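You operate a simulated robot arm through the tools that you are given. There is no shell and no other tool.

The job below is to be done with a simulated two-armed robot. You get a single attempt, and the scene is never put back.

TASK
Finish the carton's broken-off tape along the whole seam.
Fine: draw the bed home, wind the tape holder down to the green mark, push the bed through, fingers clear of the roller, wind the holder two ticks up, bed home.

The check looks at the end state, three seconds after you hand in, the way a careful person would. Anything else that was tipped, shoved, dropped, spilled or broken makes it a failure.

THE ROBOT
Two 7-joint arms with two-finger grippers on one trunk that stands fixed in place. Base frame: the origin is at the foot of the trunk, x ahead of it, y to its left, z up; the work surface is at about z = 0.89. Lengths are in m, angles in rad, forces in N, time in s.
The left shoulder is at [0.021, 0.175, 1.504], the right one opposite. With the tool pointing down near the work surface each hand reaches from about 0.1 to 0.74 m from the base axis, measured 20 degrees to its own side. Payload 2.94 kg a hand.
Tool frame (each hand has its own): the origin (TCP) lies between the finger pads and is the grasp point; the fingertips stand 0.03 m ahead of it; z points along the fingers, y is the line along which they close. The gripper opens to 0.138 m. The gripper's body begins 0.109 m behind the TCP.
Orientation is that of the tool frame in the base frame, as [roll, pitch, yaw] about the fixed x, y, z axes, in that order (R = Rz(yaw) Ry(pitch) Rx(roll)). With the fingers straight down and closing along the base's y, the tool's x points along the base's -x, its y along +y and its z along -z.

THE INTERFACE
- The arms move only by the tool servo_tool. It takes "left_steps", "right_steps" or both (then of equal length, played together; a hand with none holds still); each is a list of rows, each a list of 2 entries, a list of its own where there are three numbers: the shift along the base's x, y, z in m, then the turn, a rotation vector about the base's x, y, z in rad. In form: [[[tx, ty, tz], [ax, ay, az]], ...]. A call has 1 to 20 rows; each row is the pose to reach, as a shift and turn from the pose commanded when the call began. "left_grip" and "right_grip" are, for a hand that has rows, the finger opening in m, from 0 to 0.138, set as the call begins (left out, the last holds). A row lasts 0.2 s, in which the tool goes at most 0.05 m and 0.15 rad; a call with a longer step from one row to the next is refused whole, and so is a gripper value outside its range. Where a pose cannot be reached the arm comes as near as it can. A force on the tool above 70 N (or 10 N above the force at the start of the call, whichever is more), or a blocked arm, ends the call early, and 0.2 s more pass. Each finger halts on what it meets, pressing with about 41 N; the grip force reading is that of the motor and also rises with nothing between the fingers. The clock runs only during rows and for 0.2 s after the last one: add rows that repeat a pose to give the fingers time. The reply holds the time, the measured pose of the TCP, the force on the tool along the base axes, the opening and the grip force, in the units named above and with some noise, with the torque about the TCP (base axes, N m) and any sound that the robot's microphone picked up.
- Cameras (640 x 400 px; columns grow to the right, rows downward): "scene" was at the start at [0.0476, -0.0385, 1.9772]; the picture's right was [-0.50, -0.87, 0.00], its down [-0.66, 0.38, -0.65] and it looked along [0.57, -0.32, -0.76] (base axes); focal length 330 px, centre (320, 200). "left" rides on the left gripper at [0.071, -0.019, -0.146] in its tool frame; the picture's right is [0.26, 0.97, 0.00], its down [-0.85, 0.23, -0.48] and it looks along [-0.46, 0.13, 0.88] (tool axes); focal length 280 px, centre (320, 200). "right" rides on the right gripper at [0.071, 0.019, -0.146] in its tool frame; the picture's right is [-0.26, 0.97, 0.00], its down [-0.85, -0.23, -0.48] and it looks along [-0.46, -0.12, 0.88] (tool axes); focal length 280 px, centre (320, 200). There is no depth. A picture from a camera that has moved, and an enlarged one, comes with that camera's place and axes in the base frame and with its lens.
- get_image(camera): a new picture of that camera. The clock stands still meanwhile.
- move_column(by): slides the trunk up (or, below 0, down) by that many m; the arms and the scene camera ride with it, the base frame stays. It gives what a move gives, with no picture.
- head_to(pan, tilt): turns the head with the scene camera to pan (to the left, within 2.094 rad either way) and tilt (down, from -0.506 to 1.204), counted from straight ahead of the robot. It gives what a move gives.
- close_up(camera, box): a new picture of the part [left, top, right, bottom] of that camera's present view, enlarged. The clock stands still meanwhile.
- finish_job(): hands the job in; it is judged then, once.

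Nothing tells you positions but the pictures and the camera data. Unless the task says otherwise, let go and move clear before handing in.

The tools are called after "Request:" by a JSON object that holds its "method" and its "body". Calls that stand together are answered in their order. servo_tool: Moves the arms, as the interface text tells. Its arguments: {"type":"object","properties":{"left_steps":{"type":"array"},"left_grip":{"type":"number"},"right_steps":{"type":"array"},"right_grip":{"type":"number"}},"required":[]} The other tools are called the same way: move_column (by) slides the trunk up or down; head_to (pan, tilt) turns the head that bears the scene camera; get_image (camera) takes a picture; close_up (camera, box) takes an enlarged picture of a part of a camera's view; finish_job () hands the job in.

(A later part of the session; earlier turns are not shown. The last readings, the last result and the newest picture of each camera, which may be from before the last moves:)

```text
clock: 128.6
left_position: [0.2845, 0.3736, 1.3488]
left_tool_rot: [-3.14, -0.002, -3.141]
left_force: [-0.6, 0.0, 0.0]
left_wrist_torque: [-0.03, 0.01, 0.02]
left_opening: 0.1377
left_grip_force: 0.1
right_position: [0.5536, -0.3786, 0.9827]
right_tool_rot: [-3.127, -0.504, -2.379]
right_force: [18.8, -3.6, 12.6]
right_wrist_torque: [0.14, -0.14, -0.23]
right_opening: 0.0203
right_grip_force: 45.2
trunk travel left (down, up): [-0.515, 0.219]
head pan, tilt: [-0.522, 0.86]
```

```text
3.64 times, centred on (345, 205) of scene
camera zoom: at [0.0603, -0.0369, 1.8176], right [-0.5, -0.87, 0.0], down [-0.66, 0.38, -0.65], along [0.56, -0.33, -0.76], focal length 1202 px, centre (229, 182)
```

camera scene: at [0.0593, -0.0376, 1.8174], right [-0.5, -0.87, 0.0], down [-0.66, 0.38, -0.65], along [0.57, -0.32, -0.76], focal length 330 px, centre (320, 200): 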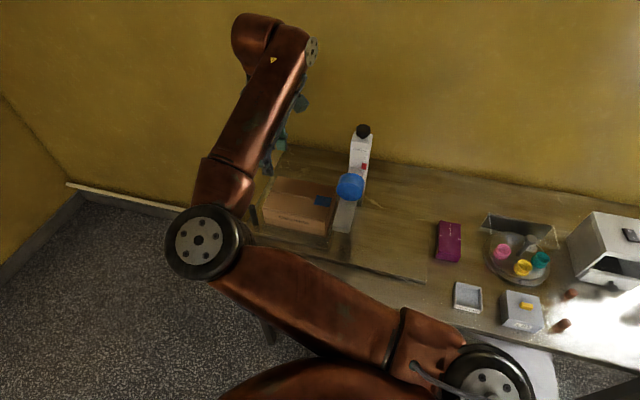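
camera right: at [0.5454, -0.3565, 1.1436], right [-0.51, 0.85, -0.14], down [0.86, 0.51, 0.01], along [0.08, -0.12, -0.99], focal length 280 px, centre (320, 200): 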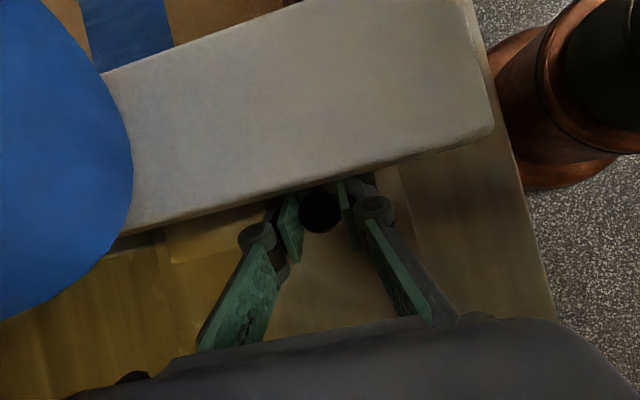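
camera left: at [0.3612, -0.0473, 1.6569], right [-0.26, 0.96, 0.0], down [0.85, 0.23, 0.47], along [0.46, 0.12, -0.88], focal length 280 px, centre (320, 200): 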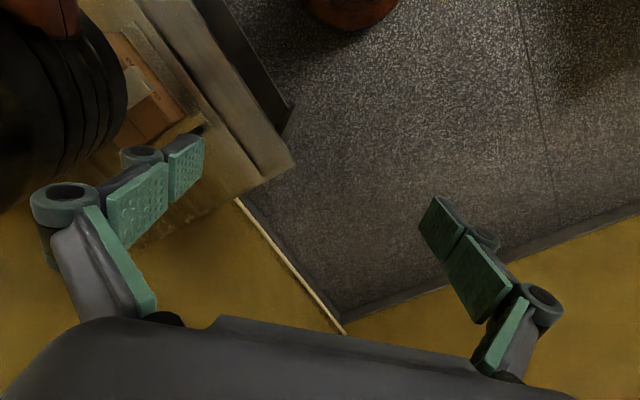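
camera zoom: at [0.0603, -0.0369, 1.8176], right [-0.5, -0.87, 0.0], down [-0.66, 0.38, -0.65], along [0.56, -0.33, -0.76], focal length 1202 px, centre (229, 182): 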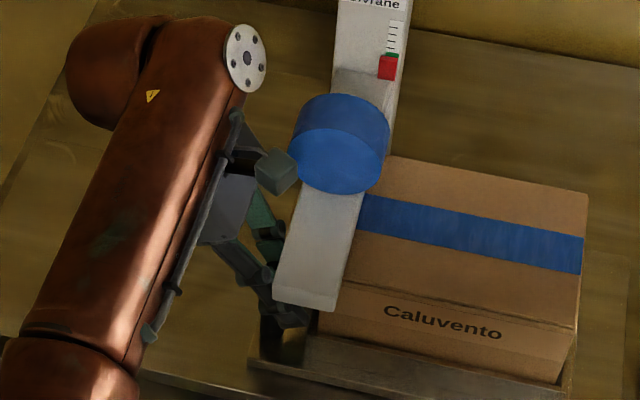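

The bed is at its through stop. I'll open only slightly (to stay clear of the roller) and back off along the finger axis.

Request:
{"method": "servo_tool", "body": {"right_steps": [[[0, 0, 0], [0, 0, 0]], [[0.002, 0.002, 0.002], [0, 0, 0]], [[0.0085, 0.0085, 0.022], [0, 0, 0]], [[0.017, 0.017, 0.044], [0, 0, 0]], [[0.0305, 0.0305, 0.078], [0, 0, 0]], [[0.044, 0.044, 0.112], [0, 0, 0]], [[0.06, 0.06, 0.15], [0, 0, 0]], [[0.06, 0.06, 0.19], [0, 0, 0]]], "right_grip": 0.036}}

Request:
{"method": "get_image", "body": {"camera": "right"}}

Request:
{"method": "close_up", "body": {"camera": "scene", "box": [290, 150, 400, 260]}}

```text
clock: 130.4
left_position: [0.2818, 0.3752, 1.3495]
left_tool_rot: [-3.138, 0.0, 3.141]
left_force: [0.5, 0.1, 0.2]
left_wrist_torque: [-0.01, -0.04, -0.03]
left_opening: 0.138
left_grip_force: 0.1
right_position: [0.6125, -0.3163, 1.17]
right_tool_rot: [-3.131, -0.503, -2.374]
right_force: [0.2, -0.9, -0.4]
right_wrist_torque: [0.01, -0.01, 0.03]
right_opening: 0.0363
right_grip_force: 0.0
trunk travel left (down, up): [-0.515, 0.219]
head pan, tilt: [-0.522, 0.86]
```

```text
taken
camera right: at [0.6047, -0.2951, 1.3324], right [-0.51, 0.85, -0.14], down [0.86, 0.51, 0.01], along [0.08, -0.11, -0.99], focal length 280 px, centre (320, 200)
```

right: 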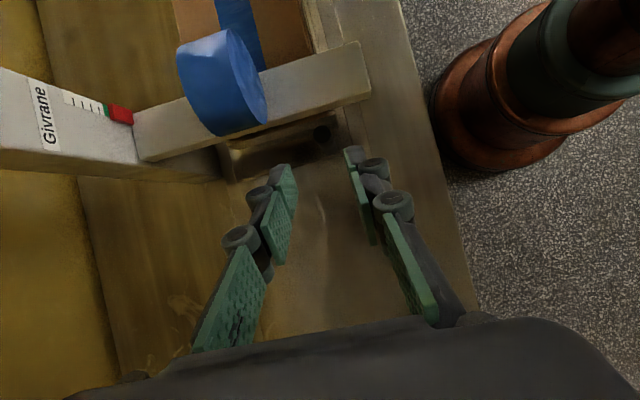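

```text
3.64 times, centred on (345, 205) of scene
camera zoom: at [0.058, -0.0371, 1.8175], right [-0.5, -0.87, 0.0], down [-0.66, 0.38, -0.65], along [0.57, -0.32, -0.76], focal length 1202 px, centre (229, 182)
```

zoom: 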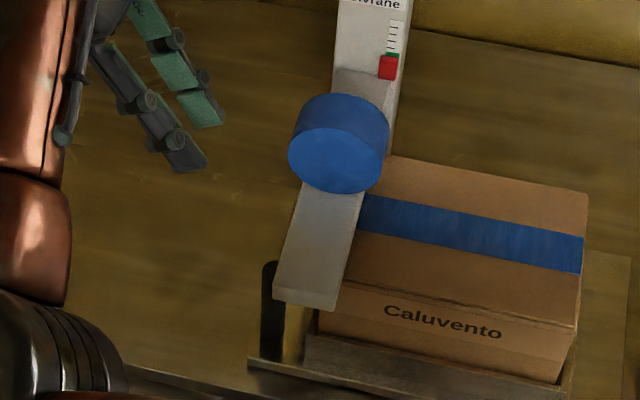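

Request:
{"method": "close_up", "body": {"camera": "right", "box": [200, 80, 380, 190]}}

Request:
{"method": "close_up", "body": {"camera": "scene", "box": [325, 150, 365, 210]}}

```text
3.56 times, centred on (290, 135) of right
camera zoom: at [0.6047, -0.2951, 1.3324], right [-0.51, 0.85, -0.14], down [0.86, 0.51, 0.01], along [0.08, -0.11, -0.99], focal length 997 px, centre (427, 431)
```

zoom: 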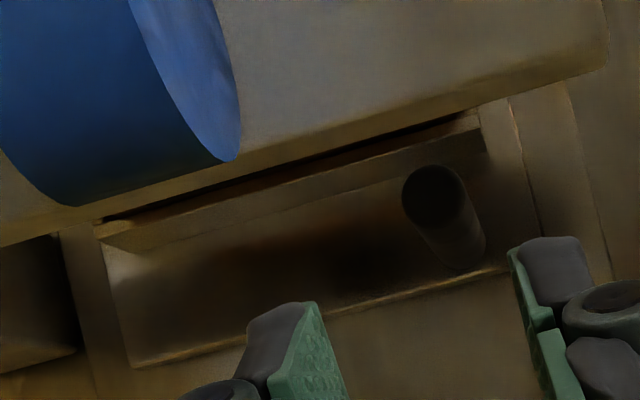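

```text
6.67 times, centred on (345, 180) of scene
camera zoom: at [0.058, -0.0371, 1.8175], right [-0.5, -0.87, 0.0], down [-0.66, 0.38, -0.65], along [0.57, -0.32, -0.76], focal length 2203 px, centre (153, 333)
```

zoom: 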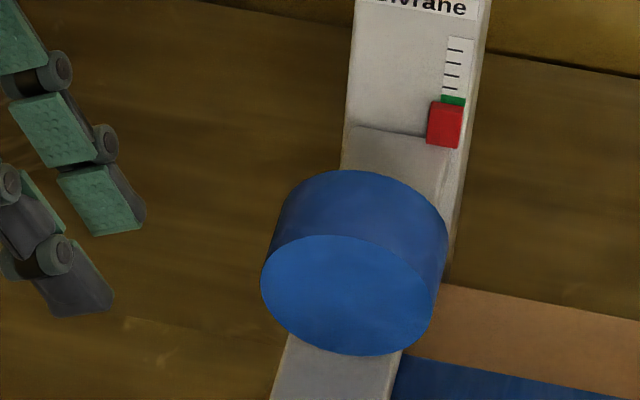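

Request:
{"method": "close_up", "body": {"camera": "right", "box": [225, 105, 345, 165]}}

Request:
{"method": "close_up", "body": {"camera": "right", "box": [260, 115, 310, 150]}}

```text
5.33 times, centred on (285, 135) of right
camera zoom: at [0.6047, -0.2951, 1.3324], right [-0.51, 0.85, -0.14], down [0.86, 0.51, 0.01], along [0.08, -0.11, -0.99], focal length 1495 px, centre (507, 547)
```

zoom: 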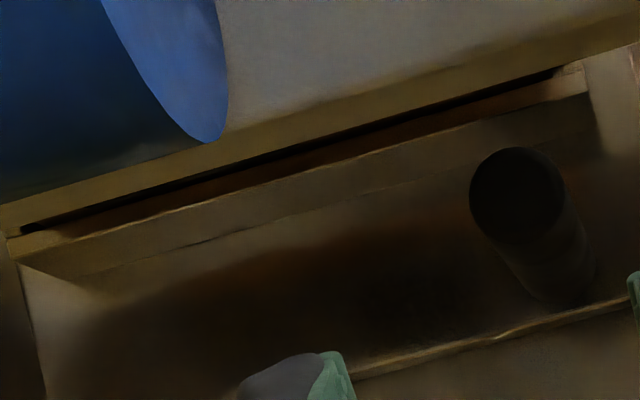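

```text
11.43 times, centred on (285, 132) of right
camera zoom: at [0.6047, -0.2951, 1.3324], right [-0.51, 0.85, -0.14], down [0.86, 0.51, 0.01], along [0.08, -0.11, -0.99], focal length 3204 px, centre (720, 971)
```

zoom: 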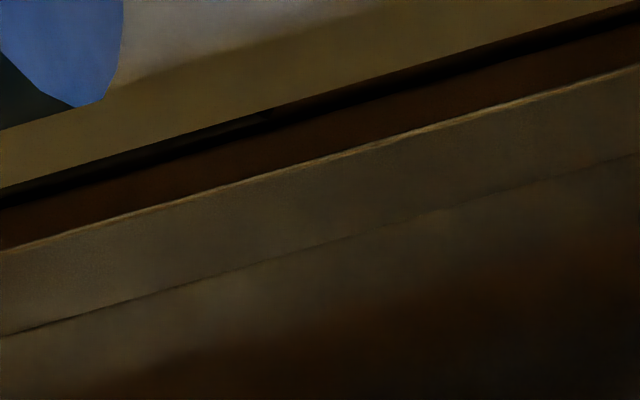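

Let me make sure the bed is truly at its end: with closed fingers I'll press the peg from behind (+u side), low and clear of the arm.

Request:
{"method": "servo_tool", "body": {"right_steps": [[[0, 0, 0], [0, 0, 0]], [[0.0014, 0, -0.045], [0, 0, 0]], [[0.0014, 0, -0.09], [0, 0, 0]], [[0.0014, 0, -0.135], [0, 0, 0]], [[0.0014, 0, -0.18], [0, 0, 0]], [[0.0014, 0, -0.185], [0, 0, 0]]], "right_grip": 0.0}}

Request:
{"method": "get_image", "body": {"camera": "right"}}

Request:
{"method": "close_up", "body": {"camera": "scene", "box": [290, 150, 400, 260]}}

```text
clock: 131.8
left_position: [0.2831, 0.3739, 1.3496]
left_tool_rot: [-3.14, -0.002, -3.139]
left_force: [-0.7, -0.1, 0.1]
left_wrist_torque: [0.02, -0.01, 0.03]
left_opening: 0.138
left_grip_force: 0.0
right_position: [0.6157, -0.3163, 0.985]
right_tool_rot: [-3.127, -0.502, -2.375]
right_force: [-0.8, -0.2, 0.7]
right_wrist_torque: [-0.01, 0.0, 0.0]
right_opening: 0.0
right_grip_force: 28.0
trunk travel left (down, up): [-0.515, 0.219]
head pan, tilt: [-0.522, 0.86]
```

```text
taken
camera right: at [0.6065, -0.2946, 1.1466], right [-0.51, 0.85, -0.14], down [0.86, 0.51, 0.01], along [0.08, -0.11, -0.99], focal length 280 px, centre (320, 200)
```

right: 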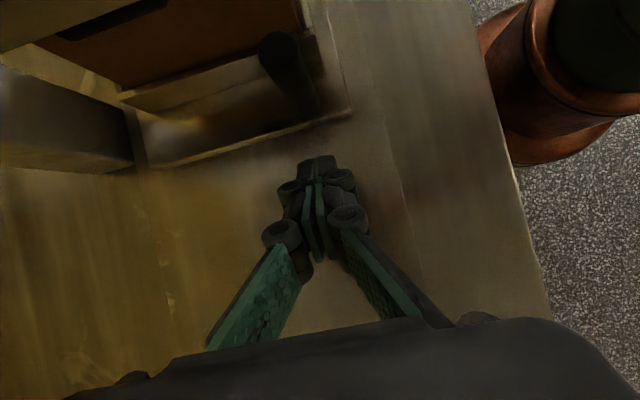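

```text
3.64 times, centred on (345, 205) of scene
camera zoom: at [0.0585, -0.0367, 1.8175], right [-0.5, -0.87, 0.0], down [-0.66, 0.38, -0.65], along [0.57, -0.32, -0.76], focal length 1202 px, centre (229, 182)
```

zoom: 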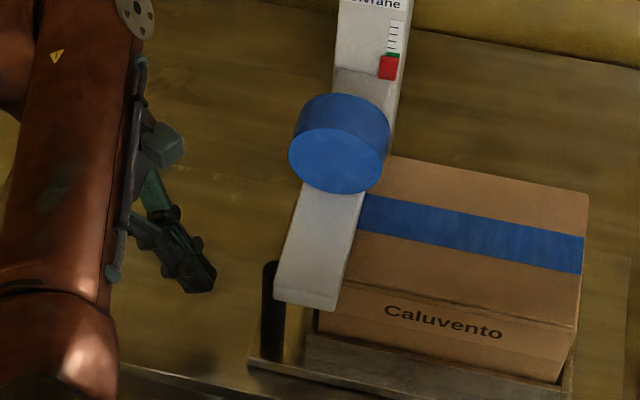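

Request:
{"method": "close_up", "body": {"camera": "right", "box": [0, 0, 330, 170]}}

Request:
{"method": "close_up", "body": {"camera": "right", "box": [40, 0, 200, 60]}}

```text
1.94 times, centred on (165, 85) of right
camera zoom: at [0.6065, -0.2946, 1.1466], right [-0.51, 0.85, -0.14], down [0.86, 0.51, 0.01], along [0.08, -0.11, -0.99], focal length 544 px, centre (621, 423)
```

zoom: 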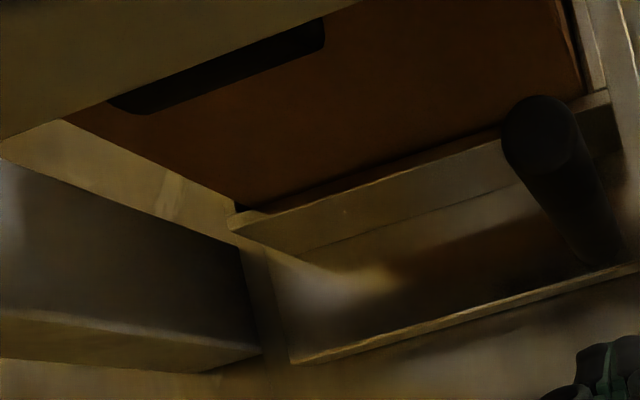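

```text
4.00 times, centred on (120, 30) of right
camera zoom: at [0.6065, -0.2946, 1.1466], right [-0.51, 0.85, -0.14], down [0.86, 0.51, 0.01], along [0.08, -0.11, -0.99], focal length 1122 px, centre (1120, 880)
```

zoom: 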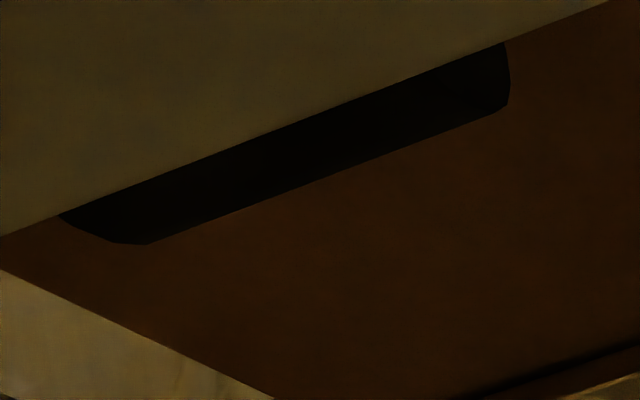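

Request:
{"method": "servo_tool", "body": {"right_steps": [[[-0.0071, -0.0071, 0], [0, 0, 0]], [[-0.0141, -0.0141, 0], [0, 0, 0]], [[-0.0205, -0.0205, 0], [0, 0, 0]], [[-0.0233, -0.0233, 0], [0, 0, 0]], [[-0.0262, -0.0262, 0], [0, 0, 0]]]}}

Request:
{"method": "get_image", "body": {"camera": "right"}}

Request:
{"method": "close_up", "body": {"camera": "scene", "box": [290, 150, 400, 260]}}

```text
clock: 133.0
left_position: [0.2836, 0.3748, 1.3501]
left_tool_rot: [-3.14, 0.0, -3.141]
left_force: [0.2, -0.3, 0.5]
left_wrist_torque: [0.0, 0.0, 0.04]
left_opening: 0.1378
left_grip_force: 0.0
right_position: [0.5889, -0.3419, 0.9871]
right_tool_rot: [-3.132, -0.501, -2.374]
right_force: [-0.5, -0.5, 0.4]
right_wrist_torque: [-0.01, 0.02, -0.04]
right_opening: 0.0
right_grip_force: 28.5
trunk travel left (down, up): [-0.515, 0.219]
head pan, tilt: [-0.522, 0.86]
```

```text
taken
camera right: at [0.5809, -0.3207, 1.1476], right [-0.51, 0.85, -0.14], down [0.86, 0.51, 0.01], along [0.08, -0.11, -0.99], focal length 280 px, centre (320, 200)
```

right: 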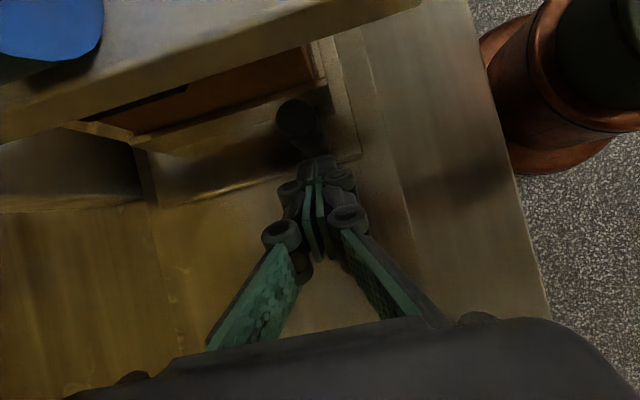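

```text
3.64 times, centred on (345, 205) of scene
camera zoom: at [0.0591, -0.0373, 1.8174], right [-0.5, -0.87, 0.0], down [-0.66, 0.38, -0.65], along [0.57, -0.32, -0.76], focal length 1202 px, centre (229, 182)
```

zoom: 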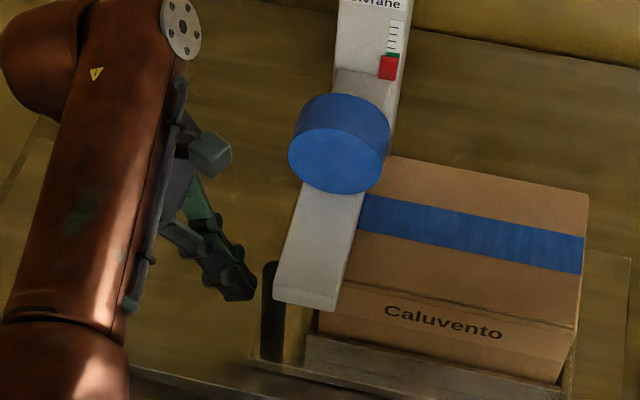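

Request:
{"method": "servo_tool", "body": {"right_steps": [[[-0.0028, -0.0028, 0], [0, 0, 0]], [[-0.0057, -0.0057, 0], [0, 0, 0]], [[-0.0085, -0.0085, 0], [0, 0, 0]]]}}

Request:
{"method": "servo_tool", "body": {"right_steps": [[[-0.0028, -0.0028, 0], [0, 0, 0]], [[-0.0057, -0.0057, 0], [0, 0, 0]]]}}

Request:
{"method": "get_image", "body": {"camera": "right"}}

```text
clock: 133.8
left_position: [0.2849, 0.3771, 1.3488]
left_tool_rot: [-3.136, -0.002, -3.139]
left_force: [0.2, 0.5, 0.2]
left_wrist_torque: [0.01, 0.01, 0.01]
left_opening: 0.1379
left_grip_force: 0.0
right_position: [0.5855, -0.3456, 0.9871]
right_tool_rot: [-3.131, -0.502, -2.368]
right_force: [15.0, 15.5, 1.1]
right_wrist_torque: [0.31, -0.19, 0.02]
right_opening: 0.0
right_grip_force: 28.1
trunk travel left (down, up): [-0.515, 0.219]
head pan, tilt: [-0.522, 0.86]
```

```text
clock: 134.4
left_position: [0.2879, 0.3814, 1.3463]
left_tool_rot: [-3.136, -0.005, -3.14]
left_force: [-1.1, -1.7, -0.1]
left_wrist_torque: [0.06, -0.03, 0.02]
left_opening: 0.1383
left_grip_force: 0.0
right_position: [0.584, -0.3468, 0.9863]
right_tool_rot: [-3.127, -0.492, -2.366]
right_force: [42.0, 36.6, 1.6]
right_wrist_torque: [0.99, -0.27, 0.19]
right_opening: 0.0061
right_grip_force: 28.1
trunk travel left (down, up): [-0.515, 0.219]
head pan, tilt: [-0.522, 0.86]
```

```text
taken
camera right: at [0.5746, -0.3261, 1.1479], right [-0.52, 0.85, -0.13], down [0.85, 0.52, 0.02], along [0.09, -0.1, -0.99], focal length 280 px, centre (320, 200)
```

right: 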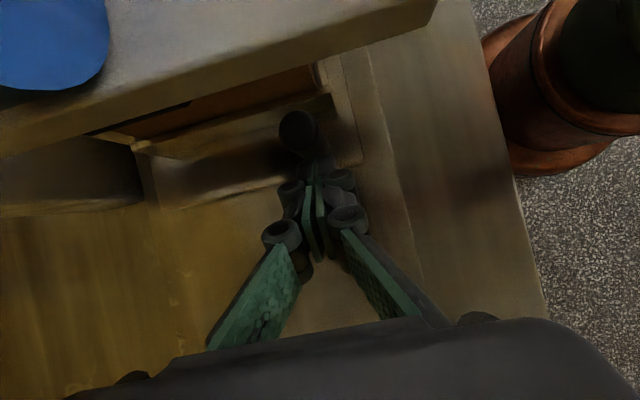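

A firm 55 N push doesn't move it, so the bed is fully through. Now I'll back off and return to the knob to wind two ticks up.

Request:
{"method": "servo_tool", "body": {"right_steps": [[[0.014, 0.014, 0], [0, 0, 0]], [[0.028, 0.028, 0.02], [0, 0, 0]], [[0.04, 0.04, 0.06], [0, 0, 0]], [[0.04, 0.04, 0.11], [0, 0, 0]], [[0.04, 0.04, 0.16], [0.071, -0.071, 0]], [[0.04, 0.04, 0.21], [0.141, -0.141, 0]], [[0.04, 0.04, 0.26], [0.212, -0.212, 0]], [[0.04, 0.04, 0.31], [0.283, -0.283, 0]], [[0.04, 0.04, 0.33], [0.354, -0.354, 0]], [[0.045, 0.02, 0.33], [0.354, -0.354, 0]]]}}

Request:
{"method": "servo_tool", "body": {"right_steps": [[[0.011, -0.042, 0], [0, 0, -0.12]], [[0.022, -0.084, 0], [0, 0, -0.24]], [[0.033, -0.126, 0], [0, 0, -0.36]], [[0.044, -0.168, 0], [0, 0, -0.48]], [[0.055, -0.21, 0], [0, 0, -0.6]], [[0.058, -0.222, 0], [0, 0, -0.72]], [[0.058, -0.222, 0], [0, 0, -0.84]], [[0.058, -0.222, 0], [0, 0, -0.96]], [[0.058, -0.222, -0.02], [0, 0, -1.08]], [[0.058, -0.222, -0.02], [0, 0, -1.2]], [[0.058, -0.222, -0.02], [0, 0, -1.2]]], "right_grip": 0.1}}

Request:
{"method": "get_image", "body": {"camera": "right"}}

Request:
{"method": "get_image", "body": {"camera": "scene"}}

```text
clock: 136.6
left_position: [0.285, 0.3735, 1.3497]
left_tool_rot: [3.141, -0.002, -3.14]
left_force: [0.9, 0.0, 0.2]
left_wrist_torque: [0.01, 0.05, 0.04]
left_opening: 0.1381
left_grip_force: 0.0
right_position: [0.6187, -0.3385, 1.314]
right_tool_rot: [-3.141, -0.001, -2.373]
right_force: [0.2, 0.4, -0.5]
right_wrist_torque: [0.03, 0.03, 0.01]
right_opening: 0.0
right_grip_force: 28.4
trunk travel left (down, up): [-0.515, 0.219]
head pan, tilt: [-0.522, 0.86]
```

```text
clock: 139.0
left_position: [0.283, 0.3741, 1.3496]
left_tool_rot: [-3.139, -0.002, -3.139]
left_force: [-0.2, -0.6, -0.3]
left_wrist_torque: [0.04, 0.02, -0.01]
left_opening: 0.1381
left_grip_force: 0.1
right_position: [0.6779, -0.5587, 1.2962]
right_tool_rot: [-3.138, -0.002, 2.709]
right_force: [0.1, -0.2, -0.3]
right_wrist_torque: [0.01, 0.03, -0.04]
right_opening: 0.1
right_grip_force: 0.1
trunk travel left (down, up): [-0.515, 0.219]
head pan, tilt: [-0.522, 0.86]
```

```text
taken
camera right: at [0.6227, -0.5101, 1.4409], right [0.64, 0.77, 0.0], down [0.68, -0.56, 0.47], along [0.36, -0.31, -0.88], focal length 280 px, centre (320, 200)
```

right: 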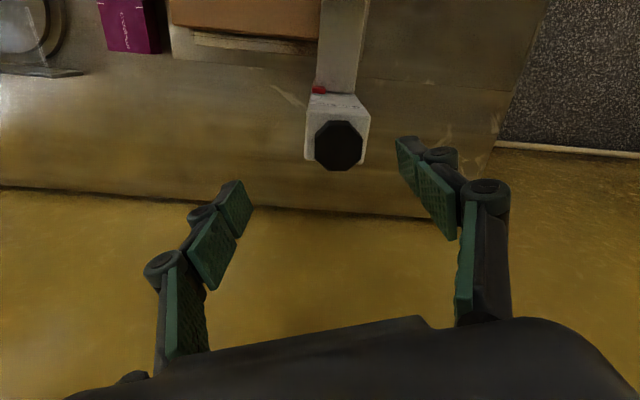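

```text
taken
camera scene: at [0.0598, -0.0376, 1.8174], right [-0.5, -0.87, 0.0], down [-0.66, 0.38, -0.65], along [0.56, -0.32, -0.76], focal length 330 px, centre (320, 200)
```

scene: 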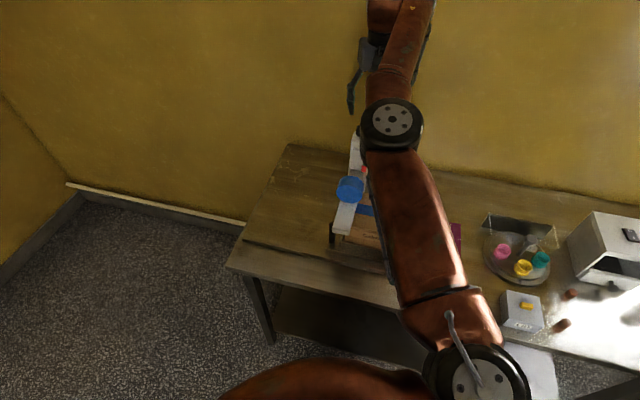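

Request:
{"method": "close_up", "body": {"camera": "right", "box": [295, 80, 385, 180]}}

```text
4.00 times, centred on (340, 130) of right
camera zoom: at [0.6227, -0.5101, 1.4409], right [0.64, 0.77, 0.0], down [0.68, -0.56, 0.47], along [0.36, -0.31, -0.88], focal length 1122 px, centre (240, 480)
```

zoom: 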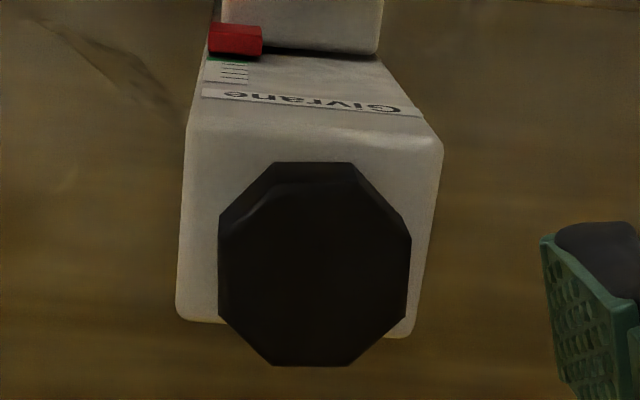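

Request:
{"method": "servo_tool", "body": {"right_steps": [[[0.01, 0.0097, 0], [0, 0, -0.12]], [[0.01, 0.0097, 0], [0, 0, -0.24]], [[0.01, 0.0097, -0.03], [0, 0, -0.24]], [[0.01, 0.0097, -0.06], [0, 0, -0.24]], [[0.01, 0.0097, -0.075], [0, 0, -0.24]], [[0.01, 0.0097, -0.075], [0, 0, -0.24]]]}}

Request:
{"method": "get_image", "body": {"camera": "right"}}

```text
clock: 140.4
left_position: [0.2828, 0.3745, 1.3492]
left_tool_rot: [-3.139, 0.0, -3.138]
left_force: [0.9, -0.2, -1.1]
left_wrist_torque: [-0.01, 0.03, 0.01]
left_opening: 0.1379
left_grip_force: 0.0
right_position: [0.6879, -0.548, 1.2199]
right_tool_rot: [-3.14, -0.002, 2.47]
right_force: [-0.5, -0.8, 0.0]
right_wrist_torque: [0.05, 0.0, 0.0]
right_opening: 0.0998
right_grip_force: 0.0
trunk travel left (down, up): [-0.515, 0.219]
head pan, tilt: [-0.522, 0.86]
```

```text
taken
camera right: at [0.6449, -0.4878, 1.3655], right [0.81, 0.59, 0.0], down [0.52, -0.71, 0.47], along [0.28, -0.38, -0.88], focal length 280 px, centre (320, 200)
```

right: 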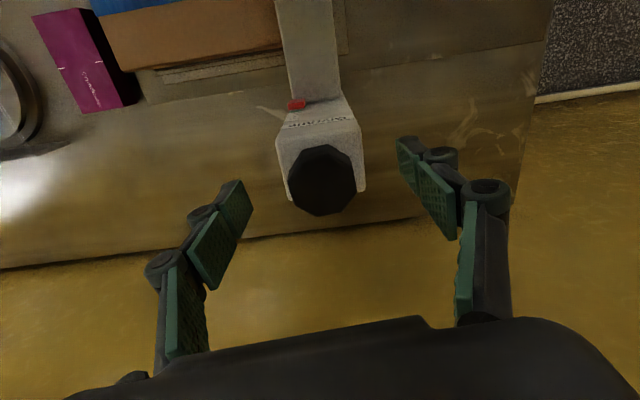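

Well centred. I'll grip and turn counter-clockwise in stages.

Request:
{"method": "servo_tool", "body": {"right_steps": [[[0, -0.001, 0.001], [0, 0, 0]], [[0, -0.001, 0.001], [0, 0, 0]], [[0, -0.001, 0.001], [0, 0, 0]], [[0, -0.001, 0.001], [0, 0, 0]], [[0, -0.001, 0.001], [0, 0, 0]], [[0, -0.001, 0.001], [0, 0, 0]]], "right_grip": 0.0}}

Request:
{"method": "get_image", "body": {"camera": "right"}}

Request:
{"method": "servo_tool", "body": {"right_steps": [[[0, 0, 0], [0, 0, 0.12]], [[0, 0, 0], [0, 0, 0.24]], [[0, 0, 0], [0, 0, 0.36]], [[0, 0, 0], [0, 0, 0.48]], [[0, 0, 0], [0, 0, 0.6]]]}}

Request:
{"method": "get_image", "body": {"camera": "right"}}

```text
clock: 141.8
left_position: [0.2834, 0.3746, 1.3494]
left_tool_rot: [-3.14, -0.003, -3.138]
left_force: [0.2, 0.4, -0.3]
left_wrist_torque: [0.01, 0.01, -0.01]
left_opening: 0.1382
left_grip_force: 0.1
right_position: [0.6898, -0.5479, 1.221]
right_tool_rot: [-3.14, 0.0, 2.471]
right_force: [3.0, 4.2, -0.6]
right_wrist_torque: [0.25, -0.13, 0.03]
right_opening: 0.0427
right_grip_force: 45.8
trunk travel left (down, up): [-0.515, 0.219]
head pan, tilt: [-0.522, 0.86]
```

```text
taken
camera right: at [0.6466, -0.4877, 1.3671], right [0.8, 0.59, 0.0], down [0.52, -0.71, 0.47], along [0.28, -0.38, -0.88], focal length 280 px, centre (320, 200)
```

right: 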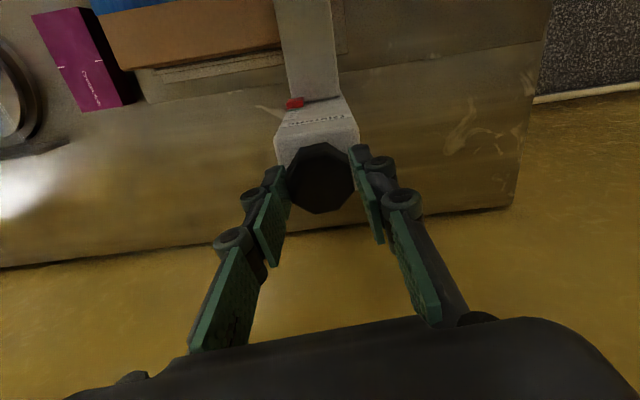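

```text
clock: 143.0
left_position: [0.2854, 0.375, 1.3491]
left_tool_rot: [-3.139, -0.002, -3.139]
left_force: [-0.5, 1.2, -0.6]
left_wrist_torque: [0.04, 0.0, -0.02]
left_opening: 0.138
left_grip_force: 0.0
right_position: [0.6892, -0.5473, 1.2212]
right_tool_rot: [-3.138, -0.001, 3.073]
right_force: [8.6, 4.9, -1.0]
right_wrist_torque: [0.04, -0.68, -0.07]
right_opening: 0.0428
right_grip_force: 44.9
trunk travel left (down, up): [-0.515, 0.219]
head pan, tilt: [-0.522, 0.86]
```

```text
taken
camera right: at [0.6207, -0.5226, 1.3671], right [0.33, 0.95, 0.0], down [0.83, -0.29, 0.47], along [0.45, -0.16, -0.88], focal length 280 px, centre (320, 200)
```

right: 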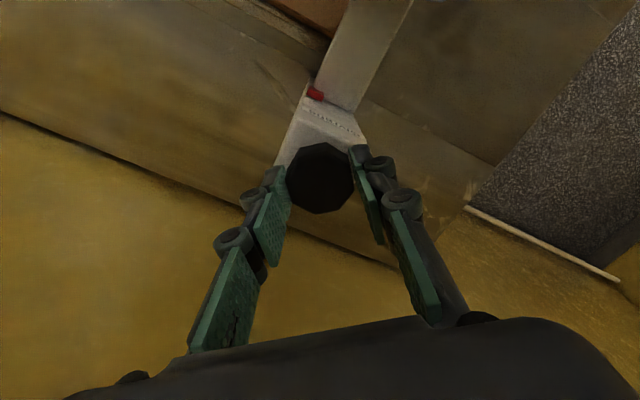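

Request:
{"method": "servo_tool", "body": {"right_steps": [[[-0.001, 0, 0], [0, 0, 0.13]], [[-0.001, 0, 0], [0, 0, 0.26]], [[-0.001, 0, 0], [0, 0, 0.39]], [[-0.001, 0, 0], [0, 0, 0.52]], [[-0.001, 0, 0], [0, 0, 0.65]], [[-0.001, 0, 0], [0, 0, 0.78]], [[-0.001, 0, 0], [0, 0, 0.91]], [[-0.001, 0, 0], [0, 0, 1.04]], [[-0.001, 0, 0], [0, 0, 1.17]]]}}

Request:
{"method": "servo_tool", "body": {"right_steps": [[[0, 0, 0], [0, 0, 0.13]], [[0, 0, 0], [0, 0, 0.26]]]}}

Request:
{"method": "get_image", "body": {"camera": "right"}}

```text
clock: 145.0
left_position: [0.2862, 0.3746, 1.3485]
left_tool_rot: [-3.139, -0.004, -3.139]
left_force: [-0.5, 0.3, -0.4]
left_wrist_torque: [-0.03, 0.01, 0.01]
left_opening: 0.1382
left_grip_force: 0.0
right_position: [0.689, -0.5477, 1.2223]
right_tool_rot: [-3.139, -0.002, -2.039]
right_force: [15.2, 7.9, 2.6]
right_wrist_torque: [-0.02, -0.21, -0.05]
right_opening: 0.0426
right_grip_force: 44.6
trunk travel left (down, up): [-0.515, 0.219]
head pan, tilt: [-0.522, 0.86]
```

```text
clock: 145.6
left_position: [0.2861, 0.3755, 1.3485]
left_tool_rot: [-3.14, -0.002, -3.141]
left_force: [0.4, 0.1, 1.0]
left_wrist_torque: [0.02, -0.02, 0.05]
left_opening: 0.1381
left_grip_force: 0.1
right_position: [0.689, -0.5485, 1.2204]
right_tool_rot: [3.141, -0.002, -1.779]
right_force: [15.3, 11.9, -2.3]
right_wrist_torque: [-0.03, -0.28, -0.07]
right_opening: 0.0425
right_grip_force: 45.5
trunk travel left (down, up): [-0.515, 0.219]
head pan, tilt: [-0.522, 0.86]
```

```text
taken
camera right: at [0.6562, -0.6122, 1.3669], right [-0.89, 0.46, 0.0], down [0.4, 0.78, 0.47], along [0.22, 0.42, -0.88], focal length 280 px, centre (320, 200)
```

right: 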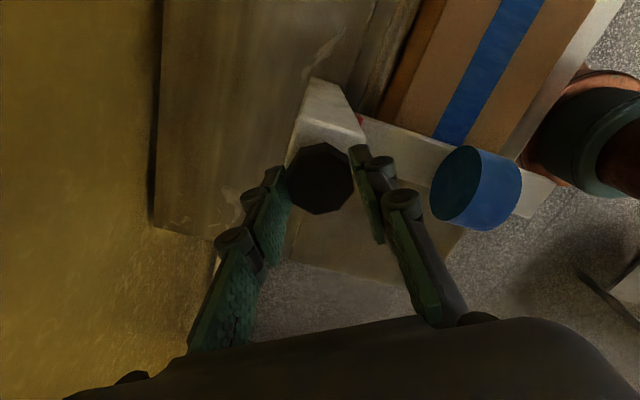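

Request:
{"method": "servo_tool", "body": {"right_steps": [[[-0.001, -0.001, 0], [0, 0, 0.13]], [[-0.001, -0.001, 0], [0, 0, 0.26]], [[-0.001, -0.001, 0], [0, 0, 0.38]], [[-0.001, -0.001, 0], [0, 0, 0.483]]]}}

Request:
{"method": "get_image", "body": {"camera": "right"}}

```text
clock: 146.6
left_position: [0.2866, 0.3762, 1.3477]
left_tool_rot: [-3.138, -0.003, -3.139]
left_force: [0.5, -0.1, 0.3]
left_wrist_torque: [-0.02, 0.01, 0.01]
left_opening: 0.1379
left_grip_force: 0.1
right_position: [0.6889, -0.5478, 1.2208]
right_tool_rot: [-3.137, -0.001, -1.296]
right_force: [19.3, 13.4, 0.6]
right_wrist_torque: [0.7, -0.45, -0.06]
right_opening: 0.0424
right_grip_force: 44.9
trunk travel left (down, up): [-0.515, 0.219]
head pan, tilt: [-0.522, 0.86]
```

```text
taken
camera right: at [0.6899, -0.6206, 1.3667], right [-1.0, -0.01, 0.0], down [-0.01, 0.88, 0.48], along [0.0, 0.48, -0.88], focal length 280 px, centre (320, 200)
```

right: 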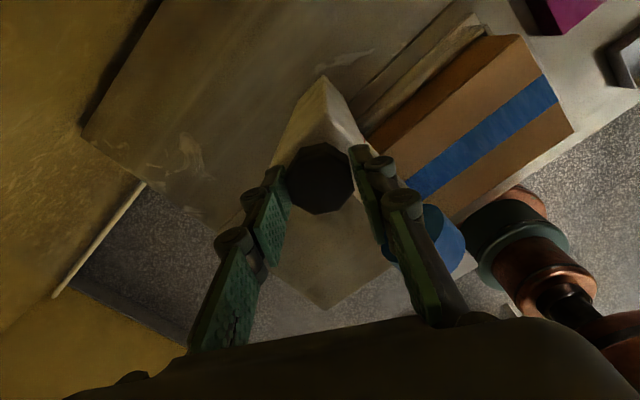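

Two ticks (2.51 rad) wound up. I'll release and inspect from the side.

Request:
{"method": "servo_tool", "body": {"right_steps": [[[-0.001, -0.001, 0], [0, 0, 0]], [[-0.001, -0.001, 0], [0, 0, 0]], [[-0.001, -0.001, 0], [0, 0, 0]], [[-0.001, -0.001, 0.04], [0, 0, 0]], [[-0.001, -0.001, 0.08], [0, 0, 0]], [[-0.001, -0.001, 0.1], [0, 0, -0.14]], [[-0.03, -0.01, 0.1], [0, 0, -0.28]], [[-0.07, -0.02, 0.1], [0, 0, -0.42]], [[-0.11, -0.03, 0.1], [0, 0, -0.56]], [[-0.15, -0.045, 0.1], [0, 0, -0.7]], [[-0.19, -0.06, 0.1], [0, 0, -0.84]], [[-0.23, -0.075, 0.1], [0, 0, -0.98]], [[-0.27, -0.09, 0.1], [0, 0, -1.12]], [[-0.31, -0.1, 0.1], [0, 0, -1.26]], [[-0.338, -0.11, 0.1], [0, 0, -1.4]], [[-0.338, -0.11, 0.1], [0, 0, -1.545]]], "right_grip": 0.1}}

Request:
{"method": "servo_tool", "body": {"right_steps": [[[0, 0, -0.03], [0, -0.12, 0.03]], [[0, 0, -0.07], [0, -0.24, 0.06]], [[0, 0, -0.11], [0.01, -0.36, 0.09]], [[0, 0, -0.15], [0.02, -0.48, 0.12]], [[0, 0, -0.19], [0.03, -0.6, 0.15]], [[0, 0, -0.23], [0.03, -0.7, 0.18]], [[0, 0, -0.26], [0.03, -0.8, 0.18]], [[0, 0, -0.28], [0.04, -0.92, 0.18]], [[0, 0, -0.28], [0.04, -0.92, 0.18]]]}}

Request:
{"method": "get_image", "body": {"camera": "right"}}

```text
clock: 150.0
left_position: [0.2845, 0.3745, 1.3496]
left_tool_rot: [-3.14, -0.001, -3.139]
left_force: [0.3, -0.3, 1.3]
left_wrist_torque: [0.02, 0.03, 0.03]
left_opening: 0.138
left_grip_force: 0.1
right_position: [0.3479, -0.6598, 1.3238]
right_tool_rot: [-3.139, -0.006, -2.847]
right_force: [0.7, 0.7, 0.0]
right_wrist_torque: [0.0, 0.01, 0.0]
right_opening: 0.1003
right_grip_force: 0.1
right hand out of reach, approached as far as the arm can: row 6
trunk travel left (down, up): [-0.515, 0.219]
head pan, tilt: [-0.522, 0.86]
```

```text
clock: 152.0
left_position: [0.2831, 0.3747, 1.3488]
left_tool_rot: [-3.139, -0.002, -3.14]
left_force: [0.7, 0.1, 0.0]
left_wrist_torque: [-0.02, 0.04, -0.02]
left_opening: 0.138
left_grip_force: 0.0
right_position: [0.3472, -0.6595, 1.042]
right_tool_rot: [-2.715, 0.84, -2.456]
right_force: [-0.2, 0.8, 0.0]
right_wrist_torque: [0.0, 0.05, -0.03]
right_opening: 0.0998
right_grip_force: 0.1
trunk travel left (down, up): [-0.515, 0.219]
head pan, tilt: [-0.522, 0.86]
```

```text
taken
camera right: at [0.1898, -0.6867, 1.072], right [-0.19, 0.98, -0.07], down [0.14, 0.1, 0.99], along [0.97, 0.18, -0.16], focal length 280 px, centre (320, 200)
```

right: 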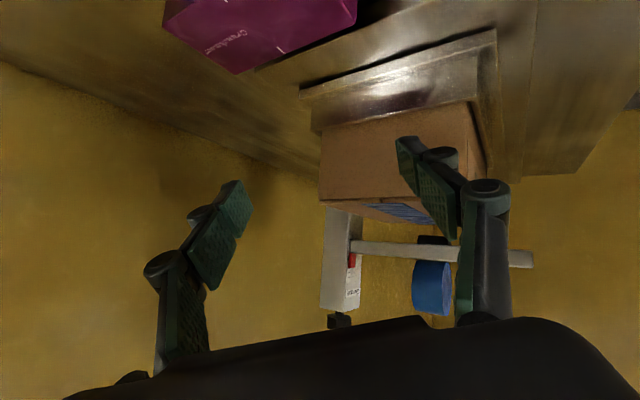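

Request:
{"method": "close_up", "body": {"camera": "right", "box": [335, 230, 375, 290]}}

Request:
{"method": "close_up", "body": {"camera": "right", "box": [310, 170, 500, 290]}}

Request:
{"method": "close_up", "body": {"camera": "scene", "box": [300, 110, 460, 270]}}

```text
6.67 times, centred on (355, 260) of right
camera zoom: at [0.1898, -0.6867, 1.072], right [-0.19, 0.98, -0.07], down [0.14, 0.1, 0.99], along [0.97, 0.18, -0.16], focal length 1869 px, centre (87, -200)
```

zoom: 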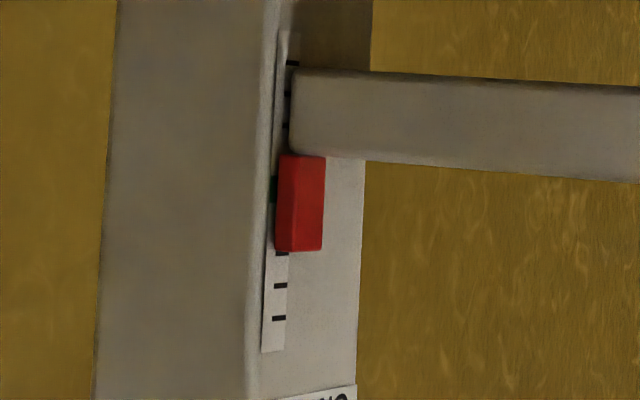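

```text
3.33 times, centred on (405, 230) of right
camera zoom: at [0.1898, -0.6867, 1.072], right [-0.19, 0.98, -0.07], down [0.14, 0.1, 0.99], along [0.97, 0.18, -0.16], focal length 935 px, centre (37, 100)
```

zoom: 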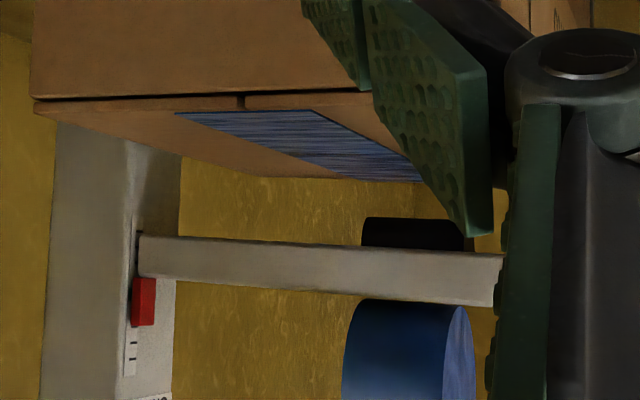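

```text
2.50 times, centred on (380, 190) of scene
camera zoom: at [0.0598, -0.0359, 1.8175], right [-0.5, -0.87, 0.0], down [-0.66, 0.38, -0.65], along [0.56, -0.33, -0.76], focal length 826 px, centre (170, 225)
```

zoom: 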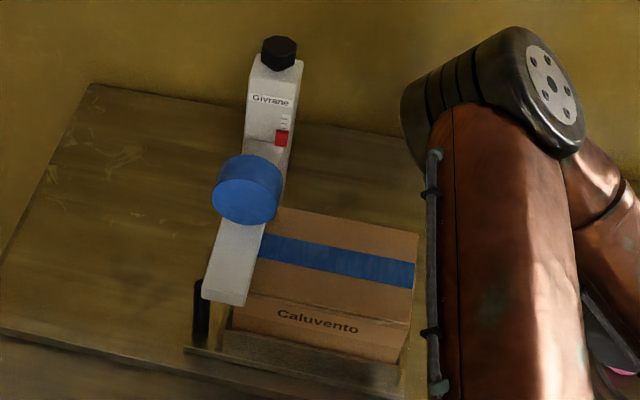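

Request:
{"method": "close_up", "body": {"camera": "right", "box": [345, 248, 369, 284]}}

```text
11.11 times, centred on (357, 266) of right
camera zoom: at [0.1898, -0.6867, 1.072], right [-0.19, 0.98, -0.07], down [0.14, 0.1, 0.99], along [0.97, 0.18, -0.16], focal length 3115 px, centre (-91, -533)
```

zoom: 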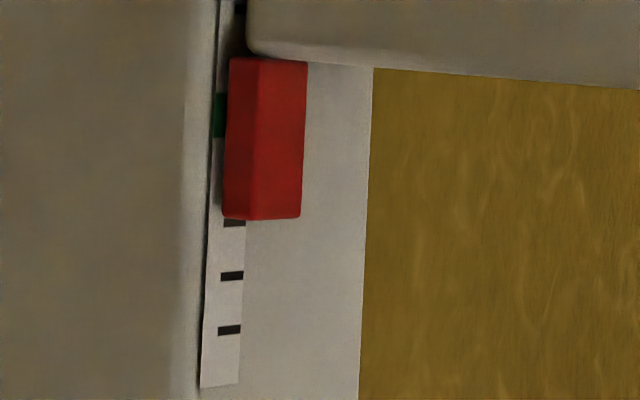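

The pointer's top edge reads about +1.9 ticks. I'll give it one small extra nudge to make it two, then bring the bed home.

Request:
{"method": "servo_tool", "body": {"right_steps": [[[0, 0, 0.03], [-0.005, 0.12, -0.02]], [[0, 0, 0.07], [-0.01, 0.24, -0.05]], [[0, 0, 0.11], [-0.016, 0.36, -0.075]], [[0, 0, 0.15], [-0.02, 0.48, -0.1]], [[0, 0, 0.19], [-0.026, 0.6, -0.125]], [[0, 0, 0.22], [-0.03, 0.71, -0.145]], [[0, 0, 0.25], [-0.036, 0.82, -0.165]], [[0, 0, 0.28], [-0.04, 0.92, -0.18]]]}}

Request:
{"method": "servo_tool", "body": {"right_steps": [[[0.04, 0.013, -0.01], [0, 0, 0]], [[0.08, 0.026, -0.02], [0, 0, 0]], [[0.12, 0.039, -0.025], [0, 0, 0]], [[0.16, 0.052, -0.025], [0, 0, 0]], [[0.2, 0.065, -0.025], [0, 0, 0]], [[0.24, 0.078, -0.025], [0, 0, 0]], [[0.28, 0.09, -0.025], [0, 0, 0]], [[0.31, 0.1, -0.025], [0, 0, 0]], [[0.34, 0.111, -0.025], [0, 0, -0.02]], [[0.34, 0.111, -0.05], [0, 0, -0.02]], [[0.34, 0.111, -0.05], [0, 0, -0.02]]]}}

Request:
{"method": "get_image", "body": {"camera": "right"}}

```text
clock: 153.8
left_position: [0.2828, 0.3748, 1.3493]
left_tool_rot: [-3.139, -0.002, -3.139]
left_force: [0.8, 0.0, -0.4]
left_wrist_torque: [0.0, 0.01, 0.01]
left_opening: 0.1381
left_grip_force: 0.1
right_position: [0.3483, -0.6619, 1.3219]
right_tool_rot: [-3.14, -0.005, -2.845]
right_force: [-0.5, -0.4, -0.5]
right_wrist_torque: [0.01, 0.02, 0.02]
right_opening: 0.1003
right_grip_force: 0.1
trunk travel left (down, up): [-0.515, 0.219]
head pan, tilt: [-0.522, 0.86]
```

```text
clock: 156.2
left_position: [0.2821, 0.3743, 1.3503]
left_tool_rot: [-3.141, 0.0, -3.141]
left_force: [-0.2, -0.4, -0.3]
left_wrist_torque: [0.06, -0.05, -0.01]
left_opening: 0.1378
left_grip_force: 0.1
right_position: [0.6872, -0.5488, 1.272]
right_tool_rot: [-3.14, -0.003, -2.864]
right_force: [0.4, -0.4, -0.1]
right_wrist_torque: [0.05, -0.02, 0.0]
right_opening: 0.1
right_grip_force: 0.0
trunk travel left (down, up): [-0.515, 0.219]
head pan, tilt: [-0.522, 0.86]
```

```text
taken
camera right: at [0.615, -0.5493, 1.4172], right [-0.01, 1.0, 0.0], down [0.88, 0.01, 0.48], along [0.48, 0.0, -0.88], focal length 280 px, centre (320, 200)
```

right: 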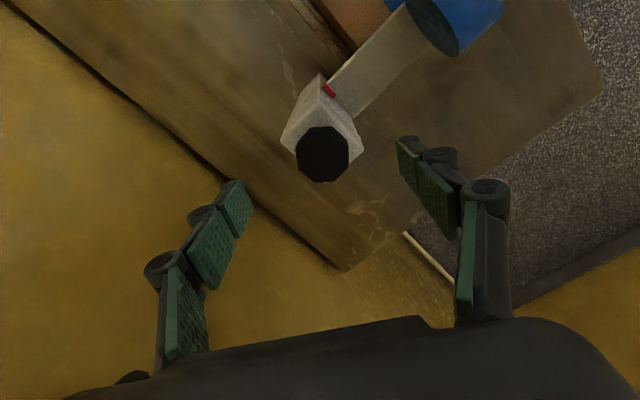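

Request:
{"method": "servo_tool", "body": {"right_steps": [[[0.001, 0, 0], [0, 0, -0.1]], [[0.001, 0, -0.02], [0, 0, -0.2]], [[0.001, 0, -0.051], [0, 0, -0.2]], [[0.001, 0, -0.051], [0, 0, -0.2]]]}}

Request:
{"method": "servo_tool", "body": {"right_steps": [[[0, 0, 0], [0, 0, 0]], [[0, 0, 0], [0, 0, 0]], [[0, 0, 0], [0, 0, 0]], [[0, 0, 0], [0, 0, 0]], [[0, 0, 0], [0, 0, 0]], [[0, 0, 0], [0, 0, 0]]], "right_grip": 0.0}}

Request:
{"method": "servo_tool", "body": {"right_steps": [[[0, 0, 0], [0, 0, 0.07]], [[0, 0, 0], [0, 0, 0.14]], [[0, 0, 0], [0, 0, 0.21]], [[0, 0, 0], [0, 0, 0.21]]]}}

Request:
{"method": "get_image", "body": {"camera": "right"}}

```text
clock: 157.2
left_position: [0.2824, 0.3749, 1.3506]
left_tool_rot: [-3.139, 0.001, 3.141]
left_force: [0.4, 0.5, -0.1]
left_wrist_torque: [-0.03, -0.05, 0.04]
left_opening: 0.1379
left_grip_force: 0.0
right_position: [0.689, -0.5507, 1.2198]
right_tool_rot: [-3.14, -0.002, -3.064]
right_force: [-1.3, 0.5, 0.3]
right_wrist_torque: [-0.02, 0.0, -0.03]
right_opening: 0.1001
right_grip_force: 0.1
trunk travel left (down, up): [-0.515, 0.219]
head pan, tilt: [-0.522, 0.86]
```

```text
clock: 158.6
left_position: [0.2836, 0.3749, 1.3498]
left_tool_rot: [-3.137, -0.002, -3.141]
left_force: [0.0, 0.1, -0.5]
left_wrist_torque: [-0.02, 0.01, 0.01]
left_opening: 0.1381
left_grip_force: 0.0
right_position: [0.6903, -0.5474, 1.2209]
right_tool_rot: [3.141, -0.005, -3.063]
right_force: [-1.8, 14.8, -4.7]
right_wrist_torque: [0.21, -0.1, -0.05]
right_opening: 0.0429
right_grip_force: 44.9
trunk travel left (down, up): [-0.515, 0.219]
head pan, tilt: [-0.522, 0.86]
```

```text
clock: 159.6
left_position: [0.2856, 0.3756, 1.3492]
left_tool_rot: [-3.136, -0.001, -3.139]
left_force: [0.1, -0.1, -0.2]
left_wrist_torque: [-0.02, 0.04, -0.02]
left_opening: 0.1378
left_grip_force: 0.0
right_position: [0.6899, -0.5471, 1.221]
right_tool_rot: [-3.138, -0.005, -2.852]
right_force: [1.4, 15.9, -5.2]
right_wrist_torque: [0.08, -0.52, -0.04]
right_opening: 0.0427
right_grip_force: 45.1
trunk travel left (down, up): [-0.515, 0.219]
head pan, tilt: [-0.522, 0.86]
```

```text
taken
camera right: at [0.6172, -0.548, 1.3664], right [-0.02, 1.0, 0.0], down [0.88, 0.02, 0.47], along [0.47, 0.01, -0.88], focal length 280 px, centre (320, 200)
```

right: 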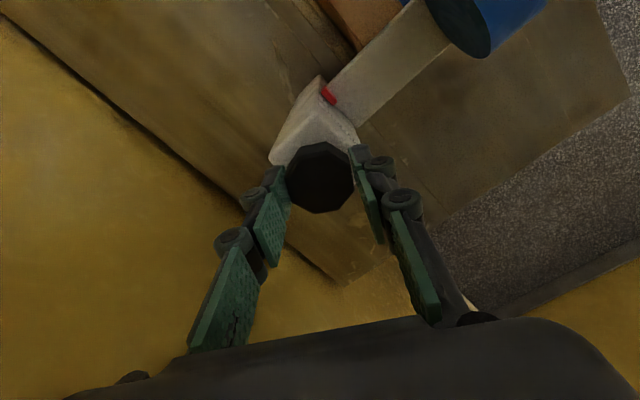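

Now I'll release the knob and go to the peg with the hand tilted away from the arm, to draw the bed home.

Request:
{"method": "servo_tool", "body": {"right_steps": [[[0, 0, 0], [0, 0, 0]], [[0, 0, 0], [0, 0, 0]], [[0, 0, 0], [0, 0, 0]], [[0, 0, 0.04], [0, 0, 0]], [[0, 0, 0.08], [0, 0, 0]], [[0, 0.02, 0.1], [0, 0, 0.1]], [[-0.01, 0.065, 0.1], [0, 0, 0.2]], [[-0.022, 0.11, 0.1], [0, 0, 0.3]], [[-0.034, 0.155, 0.1], [0, 0, 0.4]], [[-0.048, 0.2, 0.1], [0, 0, 0.48]], [[-0.062, 0.235, 0.1], [0, 0, 0.48]], [[-0.071, 0.235, 0.1], [0, 0, 0.48]]], "right_grip": 0.1}}

Request:
{"method": "servo_tool", "body": {"right_steps": [[[0, 0, -0.02], [-0.071, 0.071, 0]], [[0, 0, -0.06], [-0.141, 0.141, 0]], [[0, 0, -0.1], [-0.212, 0.212, 0]], [[0, 0, -0.14], [-0.283, 0.283, 0]], [[0, 0, -0.16], [-0.354, 0.354, 0]], [[0, 0, -0.16], [-0.354, 0.354, 0]]], "right_grip": 0.05}}

Request:
{"method": "get_image", "body": {"camera": "right"}}

Request:
{"method": "close_up", "body": {"camera": "scene", "box": [290, 110, 440, 270]}}

```text
clock: 162.2
left_position: [0.2827, 0.3745, 1.3493]
left_tool_rot: [-3.141, 0.002, -3.141]
left_force: [-0.3, -0.4, 0.2]
left_wrist_torque: [-0.03, -0.02, -0.01]
left_opening: 0.1383
left_grip_force: 0.0
right_position: [0.6191, -0.3137, 1.3208]
right_tool_rot: [-3.14, 0.0, -2.373]
right_force: [-1.0, 0.0, -0.2]
right_wrist_torque: [-0.01, -0.01, 0.01]
right_opening: 0.1002
right_grip_force: 0.1
trunk travel left (down, up): [-0.515, 0.219]
head pan, tilt: [-0.522, 0.86]
```

```text
clock: 163.6
left_position: [0.2823, 0.3734, 1.3496]
left_tool_rot: [3.141, -0.001, -3.14]
left_force: [-0.3, -0.6, 0.2]
left_wrist_torque: [-0.01, -0.03, 0.02]
left_opening: 0.1378
left_grip_force: 0.1
right_position: [0.6188, -0.3152, 1.1622]
right_tool_rot: [-3.129, -0.503, -2.378]
right_force: [0.0, 0.4, -0.5]
right_wrist_torque: [-0.02, 0.01, -0.02]
right_opening: 0.05
right_grip_force: 0.1
trunk travel left (down, up): [-0.515, 0.219]
head pan, tilt: [-0.522, 0.86]
```

```text
taken
camera right: at [0.6104, -0.2934, 1.3239], right [-0.51, 0.85, -0.14], down [0.86, 0.51, 0.01], along [0.08, -0.11, -0.99], focal length 280 px, centre (320, 200)
```

right: 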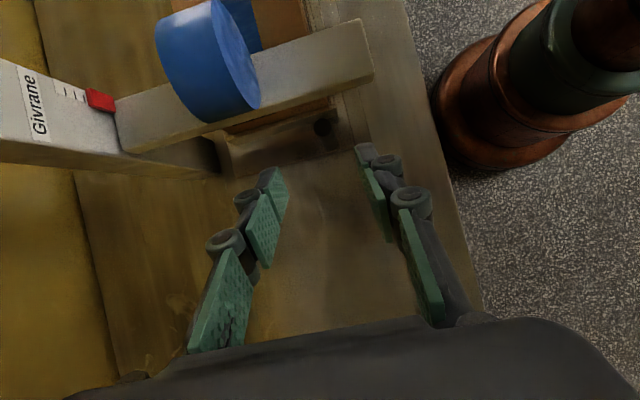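

```text
2.50 times, centred on (365, 190) of scene
camera zoom: at [0.0587, -0.0367, 1.8175], right [-0.5, -0.87, 0.0], down [-0.66, 0.38, -0.65], along [0.57, -0.32, -0.76], focal length 826 px, centre (208, 225)
```

zoom: 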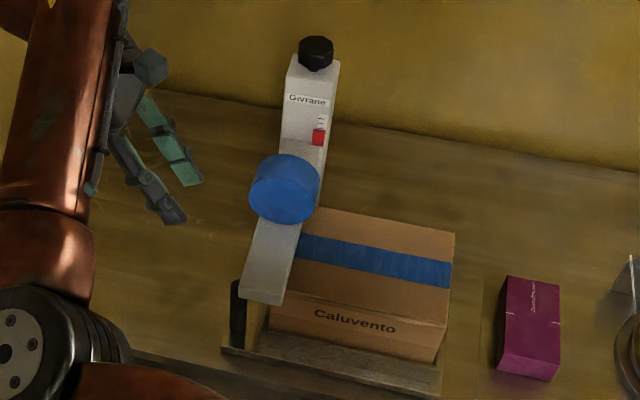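

Request:
{"method": "servo_tool", "body": {"right_steps": [[[0.0205, 0.0205, 0], [0, 0, 0]], [[0.0068, 0.0068, -0.0354], [0, 0, 0]], [[-0.0069, -0.0069, -0.0708], [0, 0, 0]], [[-0.0206, -0.0206, -0.1062], [0, 0, 0]], [[-0.0343, -0.0343, -0.1416], [0, 0, 0]], [[-0.048, -0.048, -0.177], [0, 0, 0]], [[-0.048, -0.048, -0.177], [0, 0, 0]]]}}

Request:
{"method": "get_image", "body": {"camera": "right"}}

```text
clock: 165.2
left_position: [0.2825, 0.374, 1.35]
left_tool_rot: [-3.14, 0.0, -3.139]
left_force: [-0.3, 0.6, 0.6]
left_wrist_torque: [-0.03, 0.0, 0.02]
left_opening: 0.1377
left_grip_force: 0.0
right_position: [0.5713, -0.3622, 0.9823]
right_tool_rot: [-3.129, -0.502, -2.378]
right_force: [0.0, 0.3, -0.8]
right_wrist_torque: [-0.02, 0.05, 0.0]
right_opening: 0.0499
right_grip_force: 0.1
trunk travel left (down, up): [-0.515, 0.219]
head pan, tilt: [-0.522, 0.86]
```

```text
taken
camera right: at [0.561, -0.3409, 1.1441], right [-0.51, 0.85, -0.14], down [0.86, 0.51, 0.01], along [0.08, -0.11, -0.99], focal length 280 px, centre (320, 200)
```

right: 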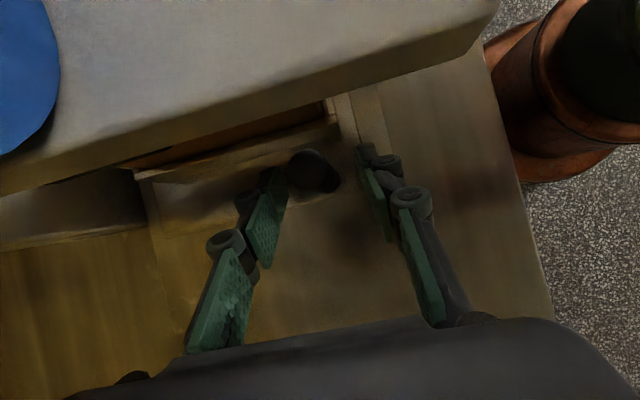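

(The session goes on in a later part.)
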